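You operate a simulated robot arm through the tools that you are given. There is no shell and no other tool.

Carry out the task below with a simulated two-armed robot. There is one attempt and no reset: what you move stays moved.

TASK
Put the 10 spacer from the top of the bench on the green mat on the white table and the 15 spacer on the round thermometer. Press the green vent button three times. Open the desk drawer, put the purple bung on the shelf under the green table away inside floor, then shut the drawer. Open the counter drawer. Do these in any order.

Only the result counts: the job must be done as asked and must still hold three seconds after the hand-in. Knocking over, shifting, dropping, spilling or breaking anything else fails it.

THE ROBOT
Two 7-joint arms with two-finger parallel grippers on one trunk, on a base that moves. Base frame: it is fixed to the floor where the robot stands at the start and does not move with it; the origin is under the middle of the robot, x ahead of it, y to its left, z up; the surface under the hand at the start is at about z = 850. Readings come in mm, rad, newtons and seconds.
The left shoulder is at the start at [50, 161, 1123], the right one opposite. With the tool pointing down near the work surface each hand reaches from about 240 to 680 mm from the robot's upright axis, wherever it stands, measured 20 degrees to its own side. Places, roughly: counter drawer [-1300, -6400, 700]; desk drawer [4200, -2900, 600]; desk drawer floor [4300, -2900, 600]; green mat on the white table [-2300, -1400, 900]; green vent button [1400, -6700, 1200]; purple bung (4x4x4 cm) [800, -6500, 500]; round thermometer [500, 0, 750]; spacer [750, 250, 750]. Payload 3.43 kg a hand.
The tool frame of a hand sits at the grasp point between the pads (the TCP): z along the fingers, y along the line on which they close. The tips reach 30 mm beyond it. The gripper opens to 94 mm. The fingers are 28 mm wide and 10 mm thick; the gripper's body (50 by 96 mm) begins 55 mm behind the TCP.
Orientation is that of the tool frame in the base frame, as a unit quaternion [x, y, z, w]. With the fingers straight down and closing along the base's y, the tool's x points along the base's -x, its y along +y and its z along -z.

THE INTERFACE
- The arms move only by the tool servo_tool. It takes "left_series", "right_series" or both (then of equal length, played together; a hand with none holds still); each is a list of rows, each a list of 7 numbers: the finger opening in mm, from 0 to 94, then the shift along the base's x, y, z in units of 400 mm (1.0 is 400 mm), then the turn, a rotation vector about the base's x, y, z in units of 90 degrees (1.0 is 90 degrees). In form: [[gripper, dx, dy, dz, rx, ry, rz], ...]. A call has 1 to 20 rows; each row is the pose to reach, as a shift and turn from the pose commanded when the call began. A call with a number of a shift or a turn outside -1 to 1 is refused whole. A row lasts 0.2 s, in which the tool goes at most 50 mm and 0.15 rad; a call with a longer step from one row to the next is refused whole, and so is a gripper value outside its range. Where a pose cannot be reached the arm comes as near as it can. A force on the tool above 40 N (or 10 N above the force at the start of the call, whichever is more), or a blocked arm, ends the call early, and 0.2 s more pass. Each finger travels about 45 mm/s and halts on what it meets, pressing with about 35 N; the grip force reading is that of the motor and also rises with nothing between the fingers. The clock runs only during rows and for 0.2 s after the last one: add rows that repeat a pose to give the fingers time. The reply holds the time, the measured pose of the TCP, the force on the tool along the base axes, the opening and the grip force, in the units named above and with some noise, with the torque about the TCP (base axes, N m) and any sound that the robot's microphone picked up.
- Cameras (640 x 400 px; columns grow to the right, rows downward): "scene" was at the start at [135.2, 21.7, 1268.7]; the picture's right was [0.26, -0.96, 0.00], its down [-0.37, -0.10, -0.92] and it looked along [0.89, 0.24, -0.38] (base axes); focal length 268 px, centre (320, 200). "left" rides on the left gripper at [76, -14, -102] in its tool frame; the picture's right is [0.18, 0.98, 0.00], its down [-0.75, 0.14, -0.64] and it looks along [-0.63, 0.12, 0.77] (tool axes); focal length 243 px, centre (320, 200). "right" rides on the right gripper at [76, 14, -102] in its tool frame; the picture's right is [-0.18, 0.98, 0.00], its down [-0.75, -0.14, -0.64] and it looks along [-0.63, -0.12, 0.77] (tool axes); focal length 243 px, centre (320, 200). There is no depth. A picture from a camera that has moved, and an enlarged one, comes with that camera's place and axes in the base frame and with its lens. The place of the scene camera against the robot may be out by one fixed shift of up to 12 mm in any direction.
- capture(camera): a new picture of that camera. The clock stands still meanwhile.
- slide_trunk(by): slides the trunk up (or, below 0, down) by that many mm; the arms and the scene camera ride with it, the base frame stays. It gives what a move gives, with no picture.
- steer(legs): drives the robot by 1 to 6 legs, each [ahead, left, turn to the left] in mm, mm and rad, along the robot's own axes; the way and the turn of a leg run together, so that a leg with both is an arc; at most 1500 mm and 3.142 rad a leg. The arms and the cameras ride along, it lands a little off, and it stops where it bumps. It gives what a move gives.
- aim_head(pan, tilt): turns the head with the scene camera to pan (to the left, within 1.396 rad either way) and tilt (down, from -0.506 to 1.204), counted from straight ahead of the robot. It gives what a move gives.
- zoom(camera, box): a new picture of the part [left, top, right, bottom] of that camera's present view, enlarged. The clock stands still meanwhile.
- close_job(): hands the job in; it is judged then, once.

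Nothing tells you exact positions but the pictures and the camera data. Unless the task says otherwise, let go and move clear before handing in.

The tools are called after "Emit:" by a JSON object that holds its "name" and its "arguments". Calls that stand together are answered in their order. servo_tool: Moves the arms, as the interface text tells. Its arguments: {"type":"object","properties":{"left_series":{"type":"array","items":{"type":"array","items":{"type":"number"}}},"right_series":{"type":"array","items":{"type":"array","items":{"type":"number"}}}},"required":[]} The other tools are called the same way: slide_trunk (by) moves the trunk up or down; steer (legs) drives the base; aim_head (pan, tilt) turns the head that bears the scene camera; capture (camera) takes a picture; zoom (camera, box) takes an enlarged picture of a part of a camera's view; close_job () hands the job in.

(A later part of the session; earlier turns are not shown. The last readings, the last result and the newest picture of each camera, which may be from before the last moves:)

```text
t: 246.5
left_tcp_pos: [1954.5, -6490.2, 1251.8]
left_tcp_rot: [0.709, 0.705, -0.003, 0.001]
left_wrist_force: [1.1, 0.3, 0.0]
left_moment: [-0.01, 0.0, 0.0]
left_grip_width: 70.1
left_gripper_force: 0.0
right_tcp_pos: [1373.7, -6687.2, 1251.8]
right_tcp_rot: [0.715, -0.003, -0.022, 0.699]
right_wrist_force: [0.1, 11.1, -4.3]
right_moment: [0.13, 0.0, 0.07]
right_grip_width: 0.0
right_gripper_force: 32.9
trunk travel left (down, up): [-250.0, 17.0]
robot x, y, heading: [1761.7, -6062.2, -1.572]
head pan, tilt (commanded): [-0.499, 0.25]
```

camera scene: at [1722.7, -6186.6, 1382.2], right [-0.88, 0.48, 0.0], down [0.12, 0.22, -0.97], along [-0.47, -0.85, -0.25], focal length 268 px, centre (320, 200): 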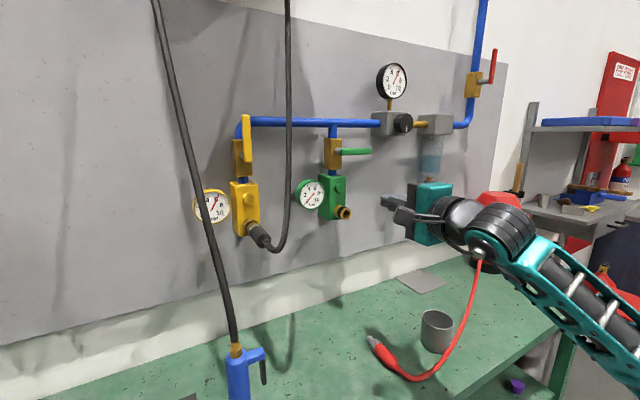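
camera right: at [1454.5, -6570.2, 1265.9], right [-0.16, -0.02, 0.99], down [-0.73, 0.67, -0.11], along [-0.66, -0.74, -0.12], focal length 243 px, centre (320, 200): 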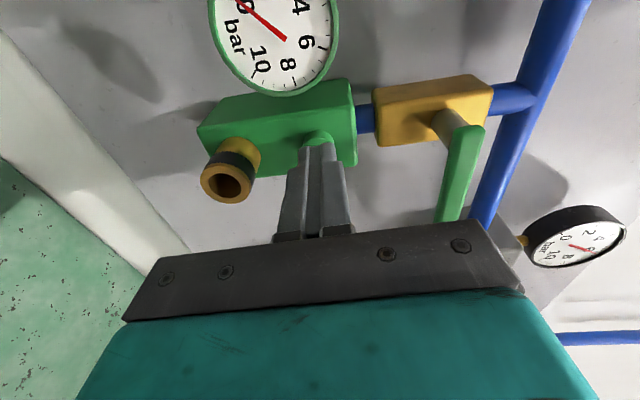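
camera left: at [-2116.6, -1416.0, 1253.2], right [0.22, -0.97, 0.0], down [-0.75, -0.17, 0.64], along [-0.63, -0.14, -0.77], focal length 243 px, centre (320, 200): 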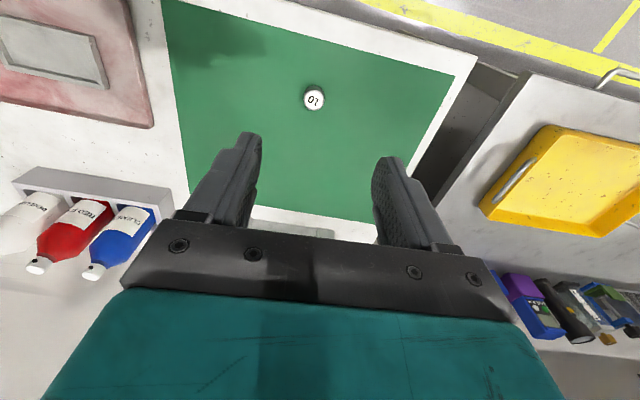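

First click heard. I back off so the button springs out, then press again — twice more, one at a time.

Emit:
{"name": "servo_tool", "arguments": {"right_series": [[0, 0, 0.0125, 0, 0, 0, 0], [0, 0, 0.03, 0, 0, 0, 0], [0, 0, 0.04, 0, 0, 0, 0], [0, 0, 0.04, 0, 0, 0, 0], [0, 0, 0.04, 0, 0, 0, 0]]}}

Emit:
{"name": "servo_tool", "arguments": {"right_series": [[0, 0, -0.015, 0, 0, 0, 0], [0, 0, -0.025, 0, 0, 0, 0], [0, 0, -0.0325, 0, 0, 0, 0], [0, 0, -0.035, 0, 0, 0, 0], [0, 0, -0.035, 0, 0, 0, 0]]}}

```text
t: 247.7
left_tcp_pos: [1954.8, -6492.2, 1251.4]
left_tcp_rot: [0.707, 0.707, -0.003, 0.0]
left_wrist_force: [-0.2, -0.4, 0.5]
left_moment: [-0.02, -0.01, -0.02]
left_grip_width: 70.1
left_gripper_force: 0.1
right_tcp_pos: [1373.5, -6672.2, 1250.8]
right_tcp_rot: [0.715, -0.003, -0.022, 0.698]
right_wrist_force: [0.4, -0.2, -1.0]
right_moment: [-0.02, -0.02, 0.01]
right_grip_width: 0.1
right_gripper_force: 33.0
trunk travel left (down, up): [-250.0, 17.0]
robot x, y, heading: [1761.5, -6063.8, -1.569]
head pan, tilt (commanded): [-0.499, 0.25]
```

```text
t: 248.9
left_tcp_pos: [1955.8, -6491.6, 1252.7]
left_tcp_rot: [0.708, 0.707, -0.002, 0.001]
left_wrist_force: [0.1, -0.2, -0.6]
left_moment: [-0.03, 0.01, -0.03]
left_grip_width: 70.0
left_gripper_force: 0.1
right_tcp_pos: [1374.6, -6686.2, 1250.7]
right_tcp_rot: [0.715, -0.003, -0.02, 0.699]
right_wrist_force: [2.2, 6.1, -1.2]
right_moment: [0.09, 0.01, 0.11]
right_grip_width: 0.0
right_gripper_force: 33.1
trunk travel left (down, up): [-250.0, 17.0]
robot x, y, heading: [1760.2, -6063.1, -1.573]
head pan, tilt (commanded): [-0.499, 0.25]
heard: click
```

Second click. Back off and press the third time.

Emit:
{"name": "servo_tool", "arguments": {"right_series": [[0, 0, 0.0125, 0, 0, 0, 0], [0, 0, 0.03, 0, 0, 0, 0], [0, 0, 0.035, 0, 0, 0, 0], [0, 0, 0.035, 0, 0, 0, 0], [0, 0, 0.035, 0, 0, 0, 0]]}}

Emit:
{"name": "servo_tool", "arguments": {"right_series": [[0, 0, -0.015, 0, 0, 0, 0], [0, 0, -0.025, 0, 0, 0, 0], [0, 0, -0.0325, 0, 0, 0, 0], [0, 0, -0.035, 0, 0, 0, 0], [0, 0, -0.035, 0, 0, 0, 0]]}}

Emit:
{"name": "servo_tool", "arguments": {"right_series": [[0, 0, 0.03, 0, 0, 0, 0], [0, 0, 0.1, 0, 0, 0, 0], [0, 0, 0.2, 0, 0, 0, 0], [0, 0, 0.3, 0, 0, 0, 0], [0, 0, 0.35, 0, 0, 0, 0]]}}

Emit:
{"name": "capture", "arguments": {"camera": "scene"}}

```text
t: 250.1
left_tcp_pos: [1955.3, -6493.0, 1250.8]
left_tcp_rot: [0.708, 0.707, -0.002, 0.0]
left_wrist_force: [-0.4, 0.3, -0.7]
left_moment: [-0.05, 0.0, -0.04]
left_grip_width: 69.8
left_gripper_force: 0.1
right_tcp_pos: [1373.5, -6671.6, 1250.9]
right_tcp_rot: [0.715, -0.004, -0.021, 0.699]
right_wrist_force: [-0.3, -1.3, -0.9]
right_moment: [0.03, -0.05, 0.02]
right_grip_width: 0.1
right_gripper_force: 32.5
trunk travel left (down, up): [-250.0, 17.0]
robot x, y, heading: [1760.7, -6061.2, -1.574]
head pan, tilt (commanded): [-0.499, 0.25]
```

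```text
t: 251.3
left_tcp_pos: [1955.9, -6490.7, 1252.5]
left_tcp_rot: [0.708, 0.706, -0.002, 0.002]
left_wrist_force: [-0.3, 0.1, 0.9]
left_moment: [0.0, 0.01, 0.06]
left_grip_width: 70.0
left_gripper_force: 0.0
right_tcp_pos: [1373.6, -6686.4, 1251.5]
right_tcp_rot: [0.715, -0.003, -0.021, 0.698]
right_wrist_force: [0.7, 5.3, -1.6]
right_moment: [0.02, -0.03, 0.06]
right_grip_width: 0.0
right_gripper_force: 32.7
trunk travel left (down, up): [-250.0, 17.0]
robot x, y, heading: [1760.9, -6062.7, -1.574]
head pan, tilt (commanded): [-0.499, 0.25]
heard: click
```

```text
t: 252.5
left_tcp_pos: [1955.2, -6491.6, 1250.5]
left_tcp_rot: [0.708, 0.706, -0.002, 0.002]
left_wrist_force: [0.2, 0.0, 0.0]
left_moment: [-0.01, -0.01, 0.01]
left_grip_width: 70.1
left_gripper_force: 0.0
right_tcp_pos: [1373.2, -6544.7, 1252.2]
right_tcp_rot: [0.715, -0.003, -0.021, 0.699]
right_wrist_force: [0.4, 0.2, -0.8]
right_moment: [0.0, 0.0, 0.0]
right_grip_width: 0.0
right_gripper_force: 33.3
trunk travel left (down, up): [-250.0, 17.0]
robot x, y, heading: [1763.3, -6061.8, -1.577]
head pan, tilt (commanded): [-0.499, 0.25]
```

```text
taken
camera scene: at [1722.6, -6186.5, 1382.3], right [-0.88, 0.48, 0.0], down [0.12, 0.22, -0.97], along [-0.47, -0.85, -0.25], focal length 268 px, centre (320, 200)
```

scene: 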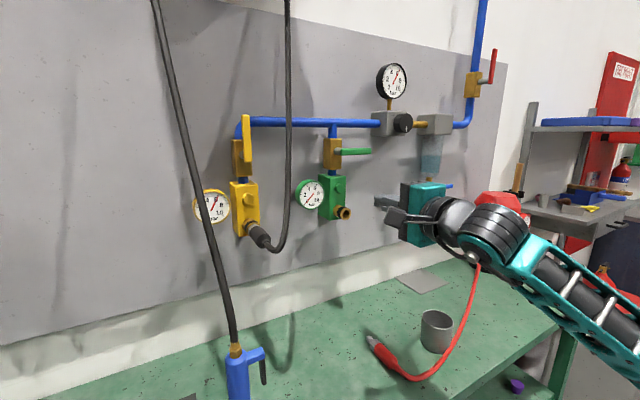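

All three presses clicked. Now I back away, lower the trunk and go to the purple bung on the lower shelf with the left hand.

Emit:
{"name": "steer", "arguments": {"legs": [[-480, 0, 0], [0, -1190, 0]]}}

Emit:
{"name": "slide_trunk", "arguments": {"by": -250}}

Emit:
{"name": "aim_head", "arguments": {"pan": 0.1, "tilt": 0.5}}

Emit:
{"name": "capture", "arguments": {"camera": "scene"}}

```text
t: 265.6
left_tcp_pos: [775.7, -6000.6, 1250.8]
left_tcp_rot: [0.713, 0.702, -0.002, 0.001]
left_wrist_force: [0.4, 0.5, 0.3]
left_moment: [-0.02, -0.02, 0.01]
left_grip_width: 70.1
left_gripper_force: 0.1
right_tcp_pos: [195.1, -6045.9, 1252.7]
right_tcp_rot: [0.715, -0.008, -0.025, 0.698]
right_wrist_force: [-0.8, 1.0, -0.8]
right_moment: [-0.01, -0.05, -0.01]
right_grip_width: 0.2
right_gripper_force: 32.2
trunk travel left (down, up): [-250.0, 17.0]
robot x, y, heading: [589.4, -5566.6, -1.588]
head pan, tilt (commanded): [-0.499, 0.25]
```

```text
t: 268.1
left_tcp_pos: [775.9, -6000.5, 1001.5]
left_tcp_rot: [0.713, 0.701, -0.002, 0.0]
left_wrist_force: [0.8, 0.1, 0.2]
left_moment: [0.01, 0.01, -0.02]
left_grip_width: 69.9
left_gripper_force: 0.0
right_tcp_pos: [193.3, -6045.7, 1001.0]
right_tcp_rot: [0.716, -0.009, -0.025, 0.698]
right_wrist_force: [0.2, -0.1, -0.7]
right_moment: [0.01, 0.0, 0.04]
right_grip_width: 0.0
right_gripper_force: 33.2
trunk travel left (down, up): [0.0, 267.0]
robot x, y, heading: [585.7, -5562.9, -1.586]
head pan, tilt (commanded): [-0.499, 0.25]
```

```text
t: 269.1
left_tcp_pos: [777.0, -5999.0, 1001.5]
left_tcp_rot: [0.713, 0.701, -0.002, 0.0]
left_wrist_force: [-0.2, -0.4, -0.1]
left_moment: [0.02, 0.0, 0.0]
left_grip_width: 70.1
left_gripper_force: 0.1
right_tcp_pos: [193.7, -6046.3, 1001.9]
right_tcp_rot: [0.715, -0.009, -0.026, 0.699]
right_wrist_force: [-1.3, 0.4, -0.4]
right_moment: [0.02, 0.0, 0.02]
right_grip_width: 0.0
right_gripper_force: 32.7
trunk travel left (down, up): [0.0, 267.0]
robot x, y, heading: [589.5, -5569.0, -1.59]
head pan, tilt (commanded): [0.099, 0.499]
```

```text
taken
camera scene: at [601.5, -5701.0, 1109.1], right [-1.0, -0.08, 0.0], down [-0.04, 0.48, -0.88], along [0.07, -0.88, -0.48], focal length 268 px, centre (320, 200)
```

scene: 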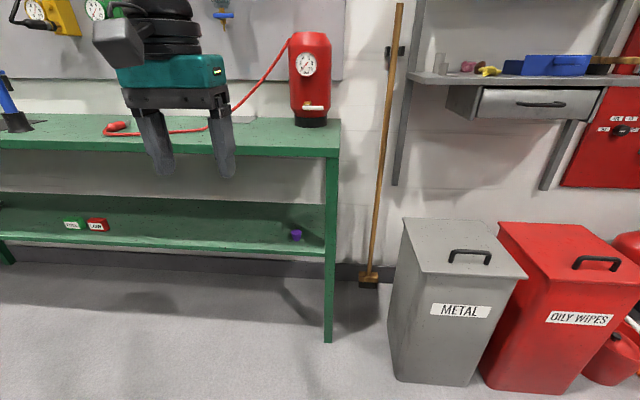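

The bung is at about [751, -6490], top z≈540, on the shelf at z≈500. Before moving in, I tuck the right hand (pointing down, close to the body) so it cannot touch the wall shelf.

Emit:
{"name": "servo_tool", "arguments": {"right_series": [[0, 0.02, 0.027, 0.02, 0.083, 0, 0], [0, 0.04, 0.054, 0.04, 0.167, 0, 0], [0, 0.06, 0.08, 0.06, 0.25, 0, 0], [0, 0.08, 0.107, 0.08, 0.333, 0, 0], [0, 0.1, 0.134, 0.1, 0.417, 0, 0], [0, 0.12, 0.16, 0.11, 0.5, 0, 0], [0, 0.14, 0.187, 0.12, 0.583, 0, 0], [0, 0.16, 0.214, 0.12, 0.667, 0, 0], [0, 0.18, 0.24, 0.12, 0.75, 0, 0], [0, 0.2, 0.27, 0.12, 0.833, 0, 0], [0, 0.22, 0.3, 0.12, 0.917, 0, 0], [0, 0.235, 0.3225, 0.12, 1.0, 0, 0], [0, 0.235, 0.3225, 0.12, 1.0, 0, 0]]}}

Emit:
{"name": "capture", "arguments": {"camera": "scene"}}

```text
t: 271.9
left_tcp_pos: [775.6, -6000.5, 1001.7]
left_tcp_rot: [0.713, 0.701, -0.003, 0.0]
left_wrist_force: [0.1, -0.3, 0.5]
left_moment: [0.01, -0.02, 0.0]
left_grip_width: 70.1
left_gripper_force: 0.0
right_tcp_pos: [288.3, -5916.8, 1050.4]
right_tcp_rot: [1.0, 0.013, -0.024, -0.012]
right_wrist_force: [0.1, 0.1, 0.1]
right_moment: [0.05, 0.02, -0.01]
right_grip_width: 0.1
right_gripper_force: 32.7
trunk travel left (down, up): [0.0, 267.0]
robot x, y, heading: [586.3, -5565.4, -1.59]
head pan, tilt (commanded): [0.099, 0.499]
```

```text
taken
camera scene: at [601.6, -5701.0, 1109.1], right [-1.0, -0.08, 0.0], down [-0.04, 0.48, -0.88], along [0.07, -0.88, -0.48], focal length 268 px, centre (320, 200)
```

scene: 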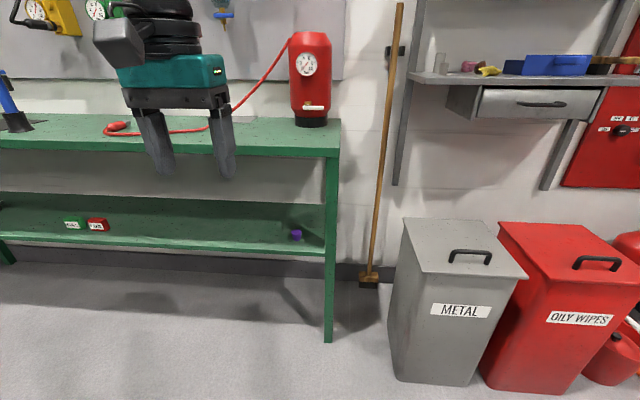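

Emit:
{"name": "servo_tool", "arguments": {"left_series": [[70, -0.005, -0.01, -0.07, -0.06, 0, 0], [70, -0.01, -0.02, -0.14, -0.12, 0, 0], [70, -0.015, -0.03, -0.21, -0.18, 0, 0], [70, -0.02, -0.04, -0.28, -0.24, 0, 0], [70, -0.025, -0.05, -0.35, -0.3, 0, 0], [70, -0.03, -0.06, -0.42, -0.36, 0, 0], [70, -0.035, -0.07, -0.5, -0.42, 0, 0], [70, -0.04, -0.08, -0.58, -0.46, 0, 0], [70, -0.045, -0.1, -0.66, -0.5, 0, 0], [70, -0.05, -0.11, -0.74, -0.5, 0, 0], [70, -0.055, -0.12, -0.82, -0.5, 0, 0], [70, -0.06, -0.15, -0.9, -0.5, 0, 0], [70, -0.06, -0.15, -0.95, -0.5, 0, 0], [70, -0.06, -0.15, -0.95, -0.5, 0, 0]]}}

Emit:
{"name": "capture", "arguments": {"camera": "scene"}}

Emit:
{"name": "capture", "arguments": {"camera": "left"}}

```text
t: 274.9
left_tcp_pos: [797.0, -6045.9, 688.7]
left_tcp_rot: [0.657, 0.648, -0.27, 0.274]
left_wrist_force: [-0.5, 0.3, 0.1]
left_moment: [-0.01, -0.02, 0.02]
left_grip_width: 69.7
left_gripper_force: 0.2
left hand out of reach, approached as far as the arm can: row 10, 11, 12, 13, 14
right_tcp_pos: [287.8, -5914.6, 1049.5]
right_tcp_rot: [1.0, 0.013, -0.024, -0.013]
right_wrist_force: [0.2, 0.9, 0.4]
right_moment: [0.01, -0.02, 0.02]
right_grip_width: 0.1
right_gripper_force: 32.2
trunk travel left (down, up): [0.0, 267.0]
robot x, y, heading: [592.1, -5567.0, -1.588]
head pan, tilt (commanded): [0.099, 0.499]
```

```text
taken
camera scene: at [601.5, -5701.0, 1109.1], right [-1.0, -0.08, 0.0], down [-0.04, 0.48, -0.88], along [0.07, -0.88, -0.48], focal length 268 px, centre (320, 200)
```

scene: 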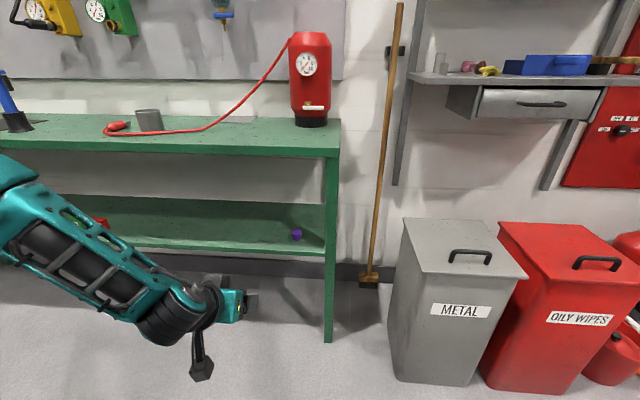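

```text
taken
camera left: at [783.4, -5919.1, 706.7], right [0.99, 0.12, -0.12], down [0.13, -0.08, 0.99], along [0.11, -0.99, -0.09], focal length 243 px, centre (320, 200)
```

left: 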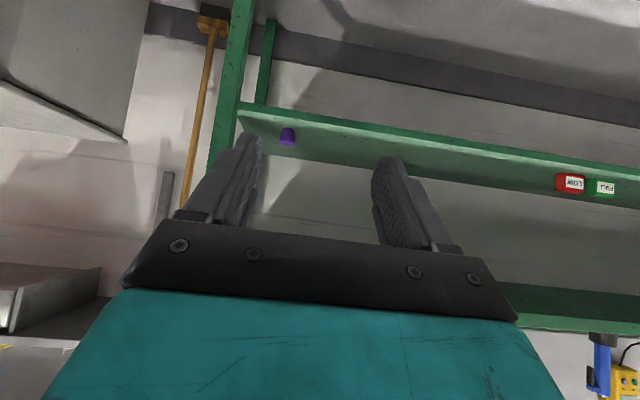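

The left wrist prefers the target farther to its side, so I shift the base right by 150 mm and continue lowering.

Emit:
{"name": "steer", "arguments": {"legs": [[0, -160, 0.015]]}}

Emit:
{"name": "servo_tool", "arguments": {"left_series": [[70, 0.03, -0.02, -0.05, 0, 0, 0], [70, 0.06, -0.04, -0.1, 0, 0, 0], [70, 0.1, -0.06, -0.15, 0, 0, 0], [70, 0.14, -0.08, -0.18, 0, 0, 0], [70, 0.18, -0.1, -0.2, 0, 0, 0], [70, 0.22, -0.1, -0.22, 0, 0, 0], [70, 0.25, -0.1, -0.22, 0, 0, 0], [70, 0.25, -0.1, -0.22, 0, 0, 0]]}}

Emit:
{"name": "capture", "arguments": {"camera": "left"}}

```text
t: 277.0
left_tcp_pos: [644.0, -6041.6, 689.1]
left_tcp_rot: [0.654, 0.652, -0.268, 0.275]
left_wrist_force: [-0.6, -0.5, 0.2]
left_moment: [0.06, -0.02, 0.0]
left_grip_width: 69.9
left_gripper_force: 0.1
right_tcp_pos: [134.2, -5917.9, 1050.9]
right_tcp_rot: [0.999, 0.02, -0.024, -0.012]
right_wrist_force: [-0.3, 0.0, -0.3]
right_moment: [-0.01, -0.03, -0.01]
right_grip_width: 0.0
right_gripper_force: 33.5
trunk travel left (down, up): [0.0, 267.0]
robot x, y, heading: [430.3, -5570.8, -1.574]
head pan, tilt (commanded): [0.099, 0.499]
```

```text
t: 278.8
left_tcp_pos: [757.9, -6067.3, 644.4]
left_tcp_rot: [0.655, 0.651, -0.268, 0.274]
left_wrist_force: [0.7, 0.7, -0.8]
left_moment: [0.04, 0.02, 0.0]
left_grip_width: 70.0
left_gripper_force: 0.1
left hand out of reach, approached as far as the arm can: row 1, 2, 3, 4, 5, 6, 7, 8
right_tcp_pos: [133.8, -5919.1, 1051.1]
right_tcp_rot: [0.999, 0.02, -0.024, -0.011]
right_wrist_force: [-0.1, -1.1, 0.6]
right_moment: [-0.04, 0.04, 0.01]
right_grip_width: 0.1
right_gripper_force: 33.3
trunk travel left (down, up): [0.0, 267.0]
robot x, y, heading: [432.6, -5567.3, -1.572]
head pan, tilt (commanded): [0.099, 0.499]
```

```text
taken
camera left: at [741.3, -5941.5, 662.1], right [0.98, 0.13, -0.12], down [0.13, -0.08, 0.99], along [0.12, -0.99, -0.09], focal length 243 px, centre (320, 200)
```

left: 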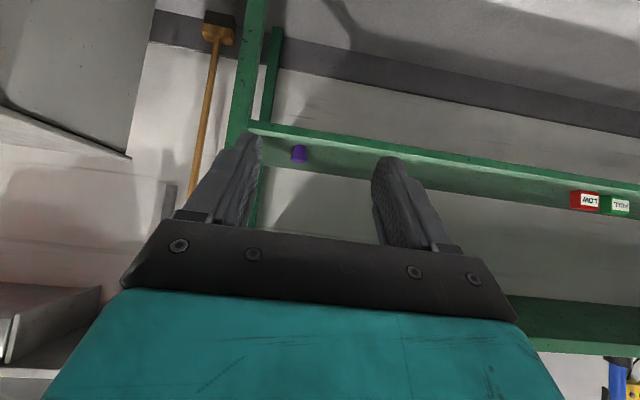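

Emit:
{"name": "servo_tool", "arguments": {"left_series": [[70, 0, 0, -0.03, 0.06, 0, 0], [70, 0, 0, -0.06, 0.12, 0, 0], [70, 0, 0, -0.1, 0.167, 0, 0], [70, 0, 0, -0.15, 0.167, 0, 0], [70, 0, 0, -0.2, 0.167, 0, 0], [70, 0, 0, -0.25, 0.167, 0, 0], [70, 0, 0, -0.27, 0.167, 0, 0], [70, 0, 0, -0.27, 0.167, 0, 0]]}}

Emit:
{"name": "capture", "arguments": {"camera": "scene"}}

```text
t: 280.6
left_tcp_pos: [767.8, -6047.3, 617.3]
left_tcp_rot: [0.684, 0.681, -0.181, 0.187]
left_wrist_force: [-0.1, -0.3, -0.4]
left_moment: [-0.03, -0.02, 0.04]
left_grip_width: 69.9
left_gripper_force: 0.0
left hand out of reach, approached as far as the arm can: row 1, 2, 3, 4, 5, 6, 7, 8
right_tcp_pos: [133.5, -5919.3, 1050.5]
right_tcp_rot: [0.999, 0.019, -0.024, -0.011]
right_wrist_force: [-0.2, -0.4, 0.3]
right_moment: [0.0, -0.01, -0.01]
right_grip_width: 0.0
right_gripper_force: 32.8
trunk travel left (down, up): [0.0, 267.0]
robot x, y, heading: [428.8, -5566.6, -1.575]
head pan, tilt (commanded): [0.099, 0.499]
```

```text
taken
camera scene: at [444.8, -5699.2, 1109.1], right [-1.0, -0.1, 0.0], down [-0.05, 0.48, -0.88], along [0.08, -0.87, -0.48], focal length 268 px, centre (320, 200)
```

scene: 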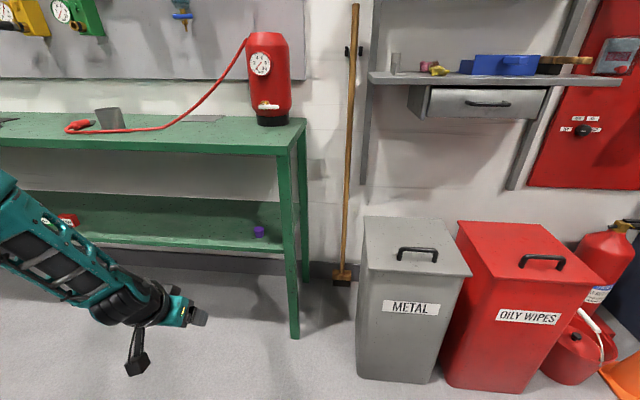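

Emit:
{"name": "servo_tool", "arguments": {"left_series": [[70, 0, -0.06, -0.02, 0, 0, 0], [70, 0, -0.12, -0.04, 0, 0, 0], [70, 0, -0.18, -0.06, 0, 0, 0], [70, 0, -0.24, -0.08, 0, 0, 0], [70, 0, -0.3, -0.12, 0, 0, 0], [70, 0, -0.36, -0.16, 0, 0, 0], [70, 0, -0.4, -0.2, 0, 0, 0], [70, 0, -0.4, -0.2, 0, 0, 0]]}}

Emit:
{"name": "capture", "arguments": {"camera": "scene"}}

```text
t: 282.4
left_tcp_pos: [785.9, -6122.8, 652.3]
left_tcp_rot: [0.684, 0.682, -0.181, 0.188]
left_wrist_force: [0.2, -0.3, -0.7]
left_moment: [-0.02, -0.01, 0.01]
left_grip_width: 70.0
left_gripper_force: 0.1
left hand out of reach, approached as far as the arm can: row 1, 2, 3, 4, 5, 6, 7, 8
right_tcp_pos: [134.0, -5918.5, 1050.9]
right_tcp_rot: [0.999, 0.02, -0.023, -0.012]
right_wrist_force: [-0.3, 0.2, 0.1]
right_moment: [0.0, -0.02, 0.0]
right_grip_width: 0.3
right_gripper_force: 32.7
trunk travel left (down, up): [0.0, 267.0]
robot x, y, heading: [429.9, -5562.3, -1.574]
head pan, tilt (commanded): [0.099, 0.499]
```

```text
taken
camera scene: at [444.8, -5699.2, 1109.1], right [-1.0, -0.1, 0.0], down [-0.05, 0.48, -0.88], along [0.08, -0.87, -0.48], focal length 268 px, centre (320, 200)
```

scene: 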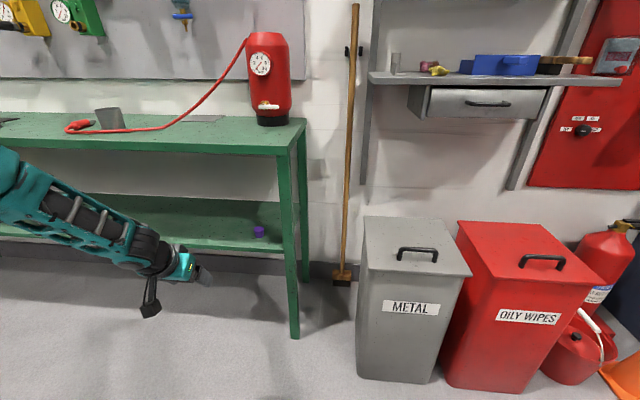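

Emit:
{"name": "servo_tool", "arguments": {"left_series": [[70, -0.02, 0.05, 0, 0.08, 0, 0], [70, -0.04, 0.1, 0, 0.16, 0, 0], [70, -0.06, 0.15, 0, 0.24, 0, 0], [70, -0.08, 0.2, 0, 0.333, 0, 0], [70, -0.1, 0.25, -0.03, 0.333, 0, 0], [70, -0.12, 0.26, -0.08, 0.333, 0, 0], [70, -0.14, 0.26, -0.13, 0.333, 0, 0], [70, -0.14, 0.26, -0.18, 0.333, 0, 0], [70, -0.14, 0.26, -0.23, 0.333, 0, 0], [70, -0.14, 0.26, -0.23, 0.333, 0, 0]]}}

Emit:
{"name": "capture", "arguments": {"camera": "scene"}}

```text
t: 284.6
left_tcp_pos: [741.8, -5993.2, 614.3]
left_tcp_rot: [0.71, 0.704, 0.001, 0.004]
left_wrist_force: [-0.5, -0.3, 0.4]
left_moment: [-0.02, 0.0, 0.0]
left_grip_width: 70.0
left_gripper_force: 0.0
left hand out of reach, approached as far as the arm can: row 6, 7, 8, 9, 10
right_tcp_pos: [134.6, -5919.5, 1049.6]
right_tcp_rot: [0.999, 0.02, -0.024, -0.012]
right_wrist_force: [0.4, 0.1, -0.7]
right_moment: [0.01, -0.01, -0.02]
right_grip_width: 0.0
right_gripper_force: 33.2
trunk travel left (down, up): [0.0, 267.0]
robot x, y, heading: [432.9, -5563.9, -1.577]
head pan, tilt (commanded): [0.099, 0.499]
```

```text
taken
camera scene: at [444.7, -5699.2, 1109.1], right [-1.0, -0.1, 0.0], down [-0.05, 0.48, -0.88], along [0.08, -0.87, -0.48], focal length 268 px, centre (320, 200)
```

scene: 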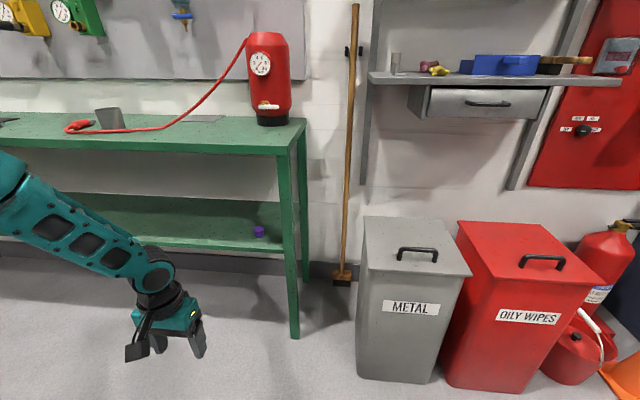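

Emit:
{"name": "servo_tool", "arguments": {"left_series": [[70, 0.05, 0.01, 0, 0, 0, 0], [70, 0.1, 0.02, 0, 0, 0, 0], [70, 0.15, 0.03, 0, 0, 0, 0], [70, 0.2, 0.04, 0, 0, 0, 0], [70, 0.25, 0.05, 0, 0, 0, 0], [70, 0.3, 0.06, 0, 0, 0, 0], [70, 0.35, 0.07, -0.05, 0, 0, 0], [70, 0.4, 0.08, -0.1, 0, 0, 0], [70, 0.42, 0.08, -0.15, 0, 0, 0], [70, 0.42, 0.08, -0.2, 0, 0, 0], [70, 0.42, 0.08, -0.25, 0, 0, 0], [70, 0.42, 0.08, -0.3, 0, 0, 0], [70, 0.42, 0.08, -0.3, 0, 0, 0]]}}

Emit:
{"name": "aim_head", "arguments": {"pan": 0.7, "tilt": 0.6}}

Emit:
{"name": "capture", "arguments": {"camera": "scene"}}

```text
t: 287.4
left_tcp_pos: [906.4, -5929.1, 574.9]
left_tcp_rot: [0.709, 0.705, 0.002, 0.005]
left_wrist_force: [0.2, -0.4, 0.0]
left_moment: [0.01, -0.02, -0.03]
left_grip_width: 70.1
left_gripper_force: 0.0
left hand out of reach, approached as far as the arm can: row 8, 9, 10, 11, 12, 13
right_tcp_pos: [133.9, -5918.8, 1049.7]
right_tcp_rot: [0.999, 0.02, -0.023, -0.012]
right_wrist_force: [0.0, 0.4, -0.9]
right_moment: [-0.01, -0.05, 0.01]
right_grip_width: 0.0
right_gripper_force: 33.5
trunk travel left (down, up): [0.0, 267.0]
robot x, y, heading: [430.7, -5565.1, -1.574]
head pan, tilt (commanded): [0.099, 0.499]
```

```text
t: 288.4
left_tcp_pos: [907.7, -5928.0, 574.0]
left_tcp_rot: [0.709, 0.705, 0.002, 0.004]
left_wrist_force: [0.2, -0.4, 0.0]
left_moment: [-0.03, 0.0, 0.03]
left_grip_width: 70.0
left_gripper_force: 0.1
right_tcp_pos: [133.6, -5919.0, 1049.5]
right_tcp_rot: [0.999, 0.02, -0.024, -0.012]
right_wrist_force: [-0.2, 0.1, -0.2]
right_moment: [0.02, -0.02, 0.01]
right_grip_width: 0.0
right_gripper_force: 32.5
trunk travel left (down, up): [0.0, 267.0]
robot x, y, heading: [430.4, -5564.0, -1.573]
head pan, tilt (commanded): [0.7, 0.6]
```

```text
taken
camera scene: at [492.7, -5676.5, 1100.0], right [-0.77, -0.64, 0.0], down [-0.36, 0.43, -0.83], along [0.53, -0.63, -0.56], focal length 268 px, centre (320, 200)
```

scene: 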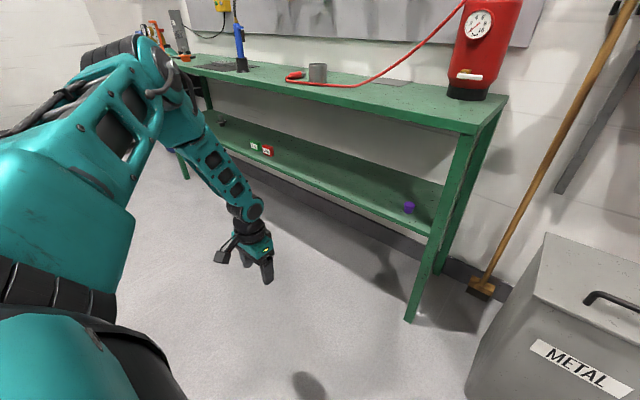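

Emit:
{"name": "aim_head", "arguments": {"pan": -0.8, "tilt": 0.5}}

Emit:
{"name": "capture", "arguments": {"camera": "scene"}}

```text
t: 290.0
left_tcp_pos: [908.5, -5928.4, 575.6]
left_tcp_rot: [0.709, 0.705, 0.002, 0.004]
left_wrist_force: [0.3, -0.1, 0.4]
left_moment: [0.0, 0.0, 0.0]
left_grip_width: 70.1
left_gripper_force: 0.2
right_tcp_pos: [134.1, -5919.6, 1051.0]
right_tcp_rot: [0.999, 0.02, -0.024, -0.012]
right_wrist_force: [0.2, 0.1, -0.4]
right_moment: [0.02, 0.01, 0.0]
right_grip_width: 0.1
right_gripper_force: 33.4
trunk travel left (down, up): [0.0, 267.0]
robot x, y, heading: [430.5, -5564.0, -1.573]
head pan, tilt (commanded): [-0.799, 0.499]
```

```text
taken
camera scene: at [370.6, -5671.9, 1109.1], right [-0.7, 0.72, 0.0], down [0.34, 0.33, -0.88], along [-0.63, -0.61, -0.48], focal length 268 px, centre (320, 200)
```

scene: 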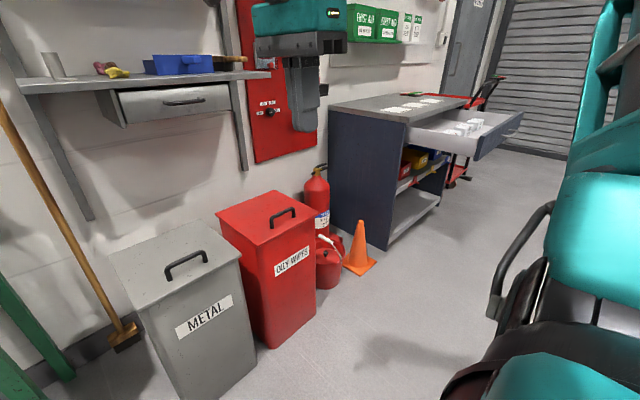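

Reaching low with the elbow up is limited. On the right arm, the yaw-then-pitch sequence produced an elbow-low posture that reaches lower, so I repeat the mirrored sequence with the left arm in free space.

Emit:
{"name": "servo_tool", "arguments": {"left_series": [[70, -0.03, -0.03, 0.1, 0, 0, 0.04], [70, -0.06, -0.06, 0.2, 0, 0, 0.12], [70, -0.1, -0.09, 0.3, 0, 0, 0.2], [70, -0.13, -0.12, 0.4, 0, 0, 0.28], [70, -0.16, -0.15, 0.5, 0, 0, 0.36], [70, -0.19, -0.18, 0.6, 0, 0, 0.44], [70, -0.2, -0.2, 0.7, 0, 0, 0.52], [70, -0.2, -0.2, 0.75, 0, 0, 0.6], [70, -0.2, -0.2, 0.8, 0, 0, 0.68], [70, -0.2, -0.2, 0.8, 0, 0, 0.76], [70, -0.2, -0.2, 0.8, 0, 0, 0.84], [70, -0.2, -0.2, 0.8, 0, 0, 0.92], [70, -0.2, -0.2, 0.8, 0, 0, 1.0], [70, -0.2, -0.2, 0.8, 0, 0, 1.0]]}}

Emit:
{"name": "servo_tool", "arguments": {"left_series": [[70, 0, -0.02, -0.02, -0.083, 0, 0], [70, 0, -0.04, -0.04, -0.167, 0, 0], [70, 0, -0.06, -0.06, -0.25, 0, 0], [70, 0, -0.08, -0.08, -0.333, 0, 0], [70, 0, -0.1, -0.1, -0.417, 0, 0], [70, 0, -0.12, -0.12, -0.5, 0, 0], [70, 0, -0.14, -0.14, -0.583, 0, 0], [70, 0, -0.16, -0.16, -0.667, 0, 0], [70, 0, -0.18, -0.18, -0.75, 0, 0], [70, 0, -0.2, -0.2, -0.833, 0, 0], [70, 0, -0.2, -0.22, -0.917, 0, 0], [70, 0, -0.2, -0.24, -1.0, 0, 0], [70, 0, -0.2, -0.24, -1.0, 0, 0]]}}

Emit:
{"name": "aim_head", "arguments": {"pan": 0.5, "tilt": 0.6}}

Emit:
{"name": "capture", "arguments": {"camera": "scene"}}

```text
t: 293.0
left_tcp_pos: [825.9, -6009.7, 898.0]
left_tcp_rot: [0.001, 1.0, 0.005, 0.002]
left_wrist_force: [0.2, -0.3, -1.1]
left_moment: [0.01, -0.03, 0.04]
left_grip_width: 69.9
left_gripper_force: 0.1
right_tcp_pos: [132.7, -5918.9, 1049.9]
right_tcp_rot: [0.999, 0.021, -0.024, -0.011]
right_wrist_force: [0.1, 0.0, -0.1]
right_moment: [-0.03, 0.0, -0.01]
right_grip_width: 0.0
right_gripper_force: 32.9
trunk travel left (down, up): [0.0, 267.0]
robot x, y, heading: [425.7, -5566.7, -1.58]
head pan, tilt (commanded): [-0.799, 0.499]
```

```text
t: 295.8
left_tcp_pos: [824.5, -6089.5, 803.0]
left_tcp_rot: [0.003, 0.709, -0.705, 0.004]
left_wrist_force: [0.3, 0.1, -0.2]
left_moment: [-0.04, 0.02, 0.0]
left_grip_width: 70.1
left_gripper_force: 0.0
left hand out of reach, approached as far as the arm can: row 10, 11
right_tcp_pos: [134.7, -5918.7, 1049.5]
right_tcp_rot: [0.999, 0.019, -0.023, -0.012]
right_wrist_force: [0.4, -0.3, -0.6]
right_moment: [-0.02, 0.01, -0.02]
right_grip_width: 0.0
right_gripper_force: 33.1
trunk travel left (down, up): [0.0, 267.0]
robot x, y, heading: [429.2, -5569.3, -1.577]
head pan, tilt (commanded): [-0.799, 0.499]
```

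```text
t: 297.2
left_tcp_pos: [825.6, -6087.8, 802.4]
left_tcp_rot: [0.001, 0.71, -0.704, 0.003]
left_wrist_force: [-0.7, -0.4, 0.3]
left_moment: [-0.03, -0.01, 0.0]
left_grip_width: 70.2
left_gripper_force: 0.1
right_tcp_pos: [134.7, -5918.6, 1049.3]
right_tcp_rot: [0.999, 0.02, -0.024, -0.012]
right_wrist_force: [-0.2, 0.1, -0.1]
right_moment: [-0.01, -0.03, -0.02]
right_grip_width: 0.1
right_gripper_force: 33.4
trunk travel left (down, up): [0.0, 267.0]
robot x, y, heading: [431.0, -5564.5, -1.575]
head pan, tilt (commanded): [0.499, 0.6]
```

```text
taken
camera scene: at [478.0, -5686.4, 1100.0], right [-0.88, -0.48, 0.0], down [-0.27, 0.5, -0.83], along [0.39, -0.73, -0.56], focal length 268 px, centre (320, 200)
```

scene: 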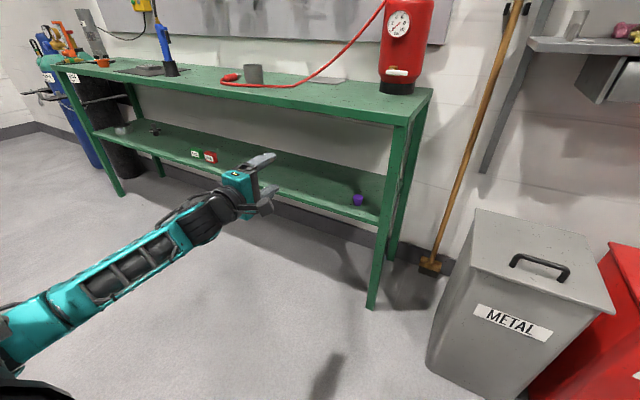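

The left arm now points straight forward with the elbow low. I test lowering to shelf height here in free space.

Emit:
{"name": "servo_tool", "arguments": {"left_series": [[70, 0, 0, -0.08, 0, 0, 0], [70, 0, 0, -0.16, 0, 0, 0], [70, 0, 0, -0.24, 0, 0, 0], [70, 0, 0, -0.32, 0, 0, 0], [70, 0, 0, -0.4, 0, 0, 0], [70, 0, 0, -0.48, 0, 0, 0], [70, 0, 0, -0.56, 0, 0, 0], [70, 0, 0, -0.64, 0, 0, 0], [70, 0, 0, -0.68, 0, 0, 0], [70, 0, 0, -0.68, 0, 0, 0]]}}

Emit:
{"name": "capture", "arguments": {"camera": "scene"}}

```text
t: 299.4
left_tcp_pos: [828.2, -6090.4, 530.8]
left_tcp_rot: [0.001, 0.709, -0.705, 0.004]
left_wrist_force: [-0.4, 0.5, -0.1]
left_moment: [0.01, 0.01, -0.07]
left_grip_width: 70.0
left_gripper_force: 0.0
right_tcp_pos: [134.3, -5919.4, 1049.9]
right_tcp_rot: [0.999, 0.019, -0.024, -0.013]
right_wrist_force: [-0.7, -0.7, -0.3]
right_moment: [-0.06, 0.01, 0.02]
right_grip_width: 0.0
right_gripper_force: 32.5
trunk travel left (down, up): [0.0, 267.0]
robot x, y, heading: [430.4, -5565.1, -1.572]
head pan, tilt (commanded): [0.499, 0.6]
```

```text
taken
camera scene: at [478.1, -5686.4, 1100.0], right [-0.88, -0.48, 0.0], down [-0.27, 0.5, -0.83], along [0.39, -0.73, -0.56], focal length 268 px, centre (320, 200)
```

scene: 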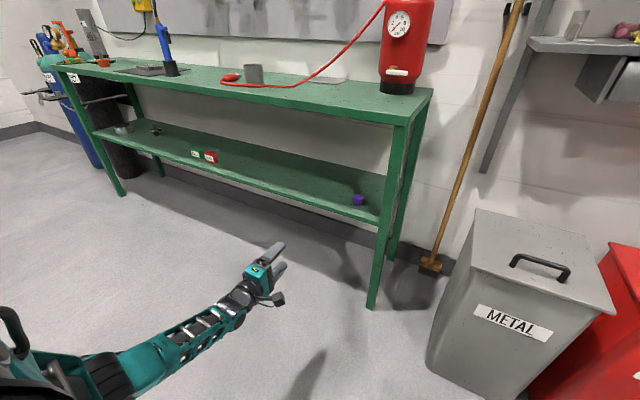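

It reaches z=531 easily. Now I roll the hand about its pointing axis so the fingers close sideways.

Emit:
{"name": "servo_tool", "arguments": {"left_series": [[70, 0, 0, 0, 0, -0.083, 0], [70, 0, 0, 0, 0, -0.167, 0], [70, 0, 0, 0, 0, -0.25, 0], [70, 0, 0, 0, 0, -0.333, 0], [70, 0, 0, 0, 0, -0.417, 0], [70, 0, 0, 0, 0, -0.5, 0], [70, 0, 0, 0, 0, -0.583, 0], [70, 0, 0, 0, 0, -0.667, 0], [70, 0, 0, 0, 0, -0.75, 0], [70, 0, 0, 0, 0, -0.833, 0], [70, 0, 0, 0, 0, -0.917, 0], [70, 0, 0, 0, 0, -1.0, 0], [70, 0, 0, 0, 0, -1.0, 0]]}}

Emit:
{"name": "capture", "arguments": {"camera": "scene"}}

Emit:
{"name": "capture", "arguments": {"camera": "left"}}

```text
t: 302.2
left_tcp_pos: [827.8, -6089.6, 531.1]
left_tcp_rot: [0.499, 0.499, -0.497, 0.505]
left_wrist_force: [1.0, 0.4, 0.1]
left_moment: [-0.02, -0.05, -0.01]
left_grip_width: 70.1
left_gripper_force: 0.1
right_tcp_pos: [134.0, -5917.9, 1049.8]
right_tcp_rot: [0.999, 0.019, -0.023, -0.012]
right_wrist_force: [-0.2, -0.2, 0.9]
right_moment: [-0.01, 0.04, 0.0]
right_grip_width: 0.0
right_gripper_force: 32.9
trunk travel left (down, up): [0.0, 267.0]
robot x, y, heading: [432.6, -5561.3, -1.574]
head pan, tilt (commanded): [0.499, 0.6]
```

```text
taken
camera scene: at [478.1, -5686.4, 1100.0], right [-0.88, -0.48, 0.0], down [-0.27, 0.5, -0.83], along [0.39, -0.73, -0.56], focal length 268 px, centre (320, 200)
```

scene: 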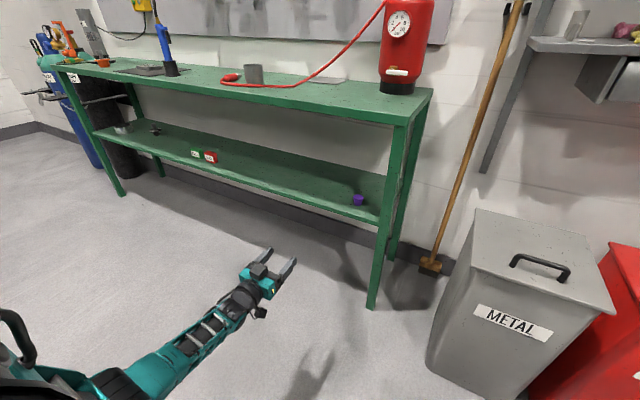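

```text
taken
camera left: at [810.9, -5987.6, 453.4], right [0.98, 0.01, -0.18], down [0.13, 0.65, 0.75], along [0.12, -0.76, 0.63], focal length 243 px, centre (320, 200)
```

left: 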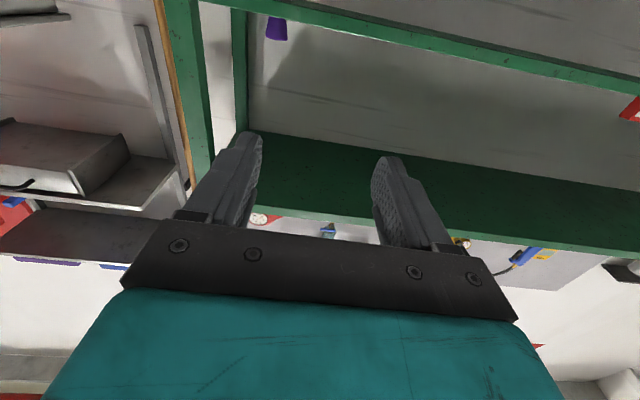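

The hand now points forward with sideways-closing fingers at z=531 — ideal for the shelf. I zoom on the bung to refine its position.

Emit:
{"name": "zoom", "arguments": {"camera": "scene", "box": [328, 180, 392, 220]}}

Emit:
{"name": "zoom", "arguments": {"camera": "left", "box": [240, 0, 336, 60]}}

```text
10.00 times, centred on (360, 200) of scene
camera zoom: at [478.1, -5686.4, 1100.0], right [-0.88, -0.48, 0.0], down [-0.27, 0.5, -0.83], along [0.39, -0.73, -0.56], focal length 2676 px, centre (-80, 200)
```

zoom: 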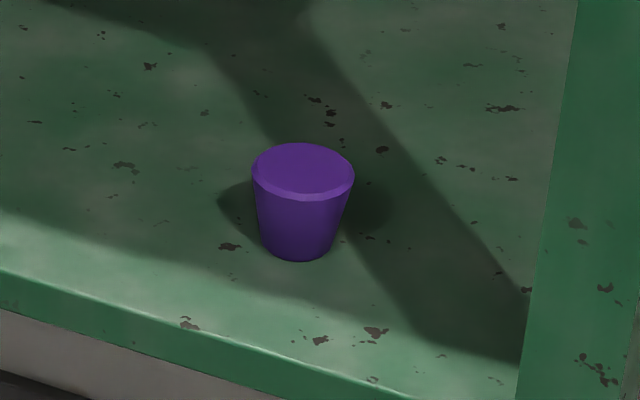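

```text
6.67 times, centred on (288, 30) of left
camera zoom: at [810.9, -5987.6, 453.4], right [0.98, 0.01, -0.18], down [0.13, 0.65, 0.75], along [0.12, -0.76, 0.63], focal length 1618 px, centre (533, 1333)
```

zoom: 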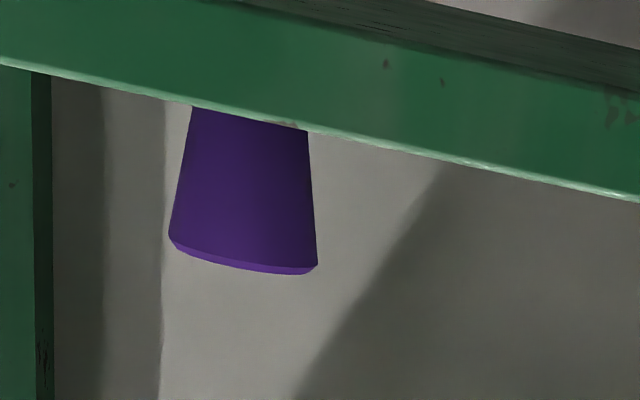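

Bung: x≈750, y≈-6495, top near z≈522, shelf surface near z≈490. I drive forward with the hand aligned and then re-measure with the wrist camera.

Emit:
{"name": "steer", "arguments": {"legs": [[260, -78, 0]]}}

Emit:
{"name": "capture", "arguments": {"camera": "left"}}

Emit:
{"name": "capture", "arguments": {"camera": "scene"}}

```text
t: 304.1
left_tcp_pos: [747.2, -6348.4, 531.2]
left_tcp_rot: [0.499, 0.5, -0.498, 0.504]
left_wrist_force: [-1.0, -0.8, -0.1]
left_moment: [0.04, 0.04, -0.02]
left_grip_width: 69.8
left_gripper_force: 0.0
right_tcp_pos: [54.8, -6177.7, 1048.9]
right_tcp_rot: [0.999, 0.02, -0.024, -0.011]
right_wrist_force: [0.3, -1.1, 0.0]
right_moment: [-0.01, 0.05, 0.01]
right_grip_width: 0.0
right_gripper_force: 33.1
trunk travel left (down, up): [0.0, 267.0]
robot x, y, heading: [349.9, -5823.9, -1.575]
head pan, tilt (commanded): [0.499, 0.6]
```

```text
taken
camera left: at [731.5, -6246.1, 453.4], right [0.98, 0.01, -0.18], down [0.13, 0.65, 0.75], along [0.12, -0.76, 0.63], focal length 243 px, centre (320, 200)
```

left: 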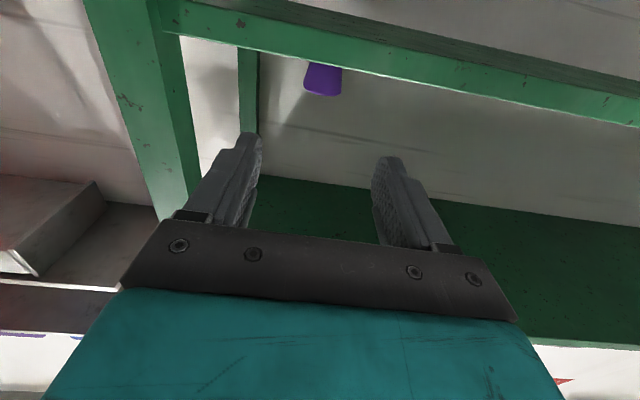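

```text
taken
camera scene: at [398.7, -5944.9, 1100.0], right [-0.88, -0.48, 0.0], down [-0.27, 0.5, -0.83], along [0.39, -0.73, -0.56], focal length 268 px, centre (320, 200)
```

scene: 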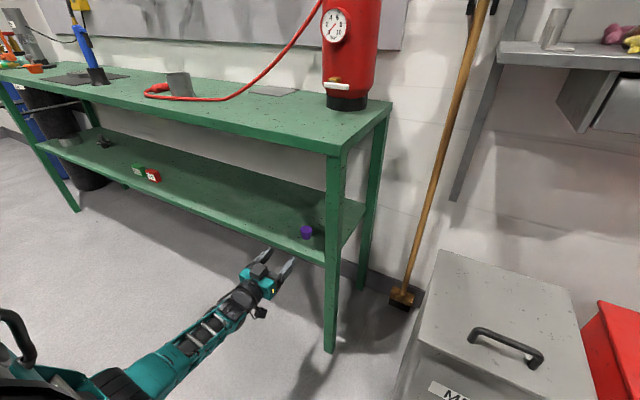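

Emit:
{"name": "zoom", "arguments": {"camera": "left", "box": [272, 30, 368, 110]}}

Emit:
{"name": "zoom", "arguments": {"camera": "scene", "box": [240, 205, 340, 300]}}

```text
5.00 times, centred on (320, 70) of left
camera zoom: at [731.5, -6246.1, 453.4], right [0.98, 0.01, -0.18], down [0.13, 0.65, 0.75], along [0.12, -0.76, 0.63], focal length 1213 px, centre (320, 850)
```

zoom: 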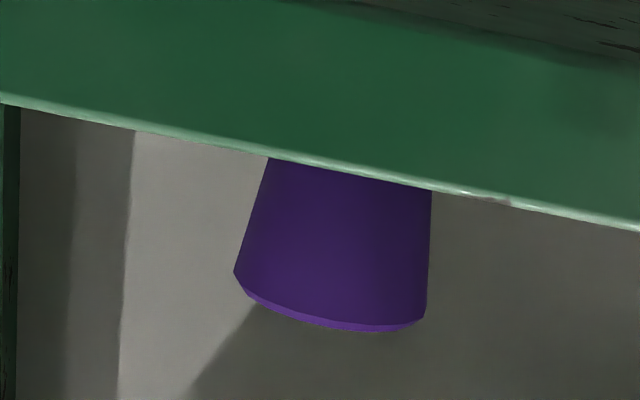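

```text
4.21 times, centred on (290, 252) of scene
camera zoom: at [398.7, -5944.9, 1100.0], right [-0.88, -0.48, 0.0], down [-0.27, 0.5, -0.83], along [0.39, -0.73, -0.56], focal length 1127 px, centre (446, -21)
```

zoom: 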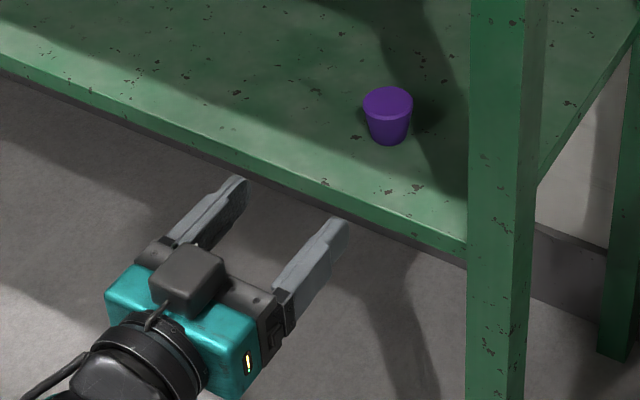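

Triangulated from two wrist views: bung at [746, -6501], top z≈523, shelf edge at y≈-6432, z≈487. I slide the open fingers forward around it.

Emit:
{"name": "servo_tool", "arguments": {"left_series": [[70, -0.003, -0.04, -0.02, 0, 0, 0], [70, -0.003, -0.1, -0.0425, 0, 0, 0], [70, -0.003, -0.16, -0.0425, 0, 0, 0], [70, -0.003, -0.22, -0.0425, 0, 0, 0], [70, -0.003, -0.27, -0.0425, 0, 0, 0], [70, -0.003, -0.27, -0.0425, 0, 0, 0]]}}

Emit:
{"name": "capture", "arguments": {"camera": "left"}}

Emit:
{"name": "zoom", "arguments": {"camera": "scene", "box": [240, 190, 360, 290]}}

```text
t: 305.6
left_tcp_pos: [740.0, -6426.5, 522.2]
left_tcp_rot: [0.498, 0.5, -0.497, 0.504]
left_wrist_force: [0.6, 0.5, -0.3]
left_moment: [0.0, -0.01, 0.01]
left_grip_width: 70.3
left_gripper_force: 0.1
left hand out of reach, approached as far as the arm can: row 4, 5, 6
right_tcp_pos: [54.6, -6177.5, 1050.4]
right_tcp_rot: [0.999, 0.021, -0.024, -0.012]
right_wrist_force: [-0.1, 0.9, 0.5]
right_moment: [0.0, -0.02, 0.03]
right_grip_width: 0.0
right_gripper_force: 32.9
trunk travel left (down, up): [0.0, 267.0]
robot x, y, heading: [352.4, -5825.8, -1.572]
head pan, tilt (commanded): [0.499, 0.6]
```

```text
taken
camera left: at [724.0, -6323.0, 445.8], right [0.98, 0.01, -0.18], down [0.13, 0.65, 0.75], along [0.12, -0.76, 0.63], focal length 243 px, centre (320, 200)
```

left: 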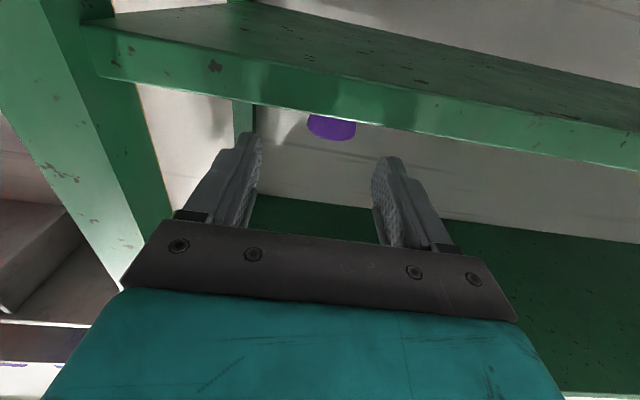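

```text
4.00 times, centred on (300, 240) of scene
camera zoom: at [398.7, -5944.8, 1100.0], right [-0.88, -0.48, 0.0], down [-0.27, 0.5, -0.83], along [0.39, -0.73, -0.56], focal length 1071 px, centre (400, 40)
```

zoom: 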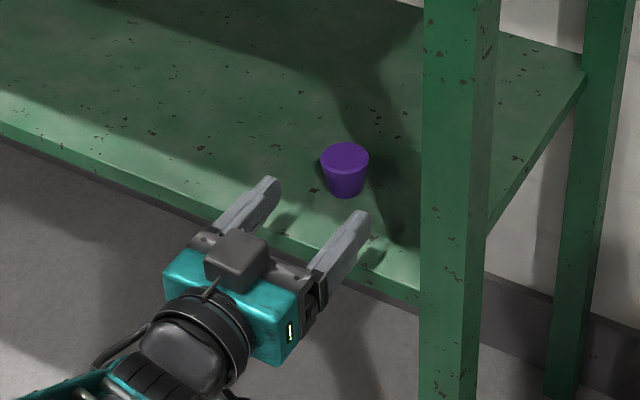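

The arm is at full stretch, so I retract slightly, align, and let the base carry the hand the last 78 mm.

Emit:
{"name": "servo_tool", "arguments": {"left_series": [[70, 0.008, 0.03, -0.008, 0, 0, 0], [70, 0.015, 0.05, -0.015, 0, 0, 0], [70, 0.015, 0.05, -0.015, 0, 0, 0]]}}

Emit:
{"name": "steer", "arguments": {"legs": [[50, 0, 0]]}}

Emit:
{"name": "capture", "arguments": {"camera": "left"}}

Emit:
{"name": "zoom", "arguments": {"camera": "scene", "box": [220, 190, 340, 290]}}

```text
t: 306.4
left_tcp_pos: [745.9, -6404.8, 516.7]
left_tcp_rot: [0.498, 0.5, -0.497, 0.505]
left_wrist_force: [-0.3, -0.5, -0.5]
left_moment: [0.01, 0.02, 0.03]
left_grip_width: 70.2
left_gripper_force: 0.1
right_tcp_pos: [54.0, -6178.0, 1049.7]
right_tcp_rot: [0.999, 0.019, -0.023, -0.011]
right_wrist_force: [-0.3, 0.1, 0.6]
right_moment: [-0.01, -0.01, -0.01]
right_grip_width: 0.0
right_gripper_force: 33.0
trunk travel left (down, up): [0.0, 267.0]
robot x, y, heading: [349.3, -5825.2, -1.571]
head pan, tilt (commanded): [0.499, 0.6]
```

```text
t: 307.3
left_tcp_pos: [747.2, -6455.1, 517.8]
left_tcp_rot: [0.499, 0.5, -0.498, 0.504]
left_wrist_force: [-0.2, 0.6, 0.8]
left_moment: [-0.01, 0.0, 0.04]
left_grip_width: 69.9
left_gripper_force: 0.0
right_tcp_pos: [54.6, -6228.8, 1050.1]
right_tcp_rot: [0.999, 0.019, -0.024, -0.012]
right_wrist_force: [-0.6, 0.2, -0.4]
right_moment: [-0.01, -0.02, 0.02]
right_grip_width: 0.0
right_gripper_force: 32.5
trunk travel left (down, up): [0.0, 267.0]
robot x, y, heading: [352.2, -5876.2, -1.577]
head pan, tilt (commanded): [0.499, 0.6]
```

```text
taken
camera left: at [730.8, -6353.5, 440.2], right [0.98, 0.01, -0.18], down [0.13, 0.65, 0.75], along [0.12, -0.76, 0.63], focal length 243 px, centre (320, 200)
```

left: 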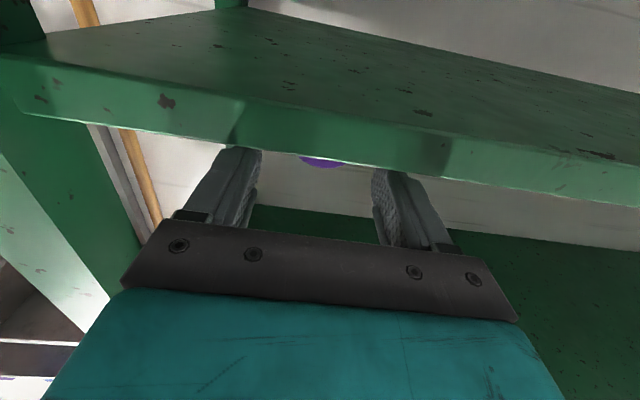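

```text
4.00 times, centred on (280, 240) of scene
camera zoom: at [398.6, -5995.8, 1100.0], right [-0.88, -0.48, 0.0], down [-0.27, 0.5, -0.82], along [0.39, -0.73, -0.57], focal length 1071 px, centre (480, 40)
```

zoom: 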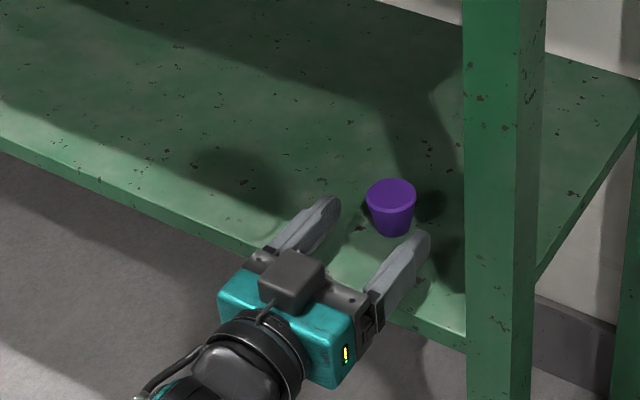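

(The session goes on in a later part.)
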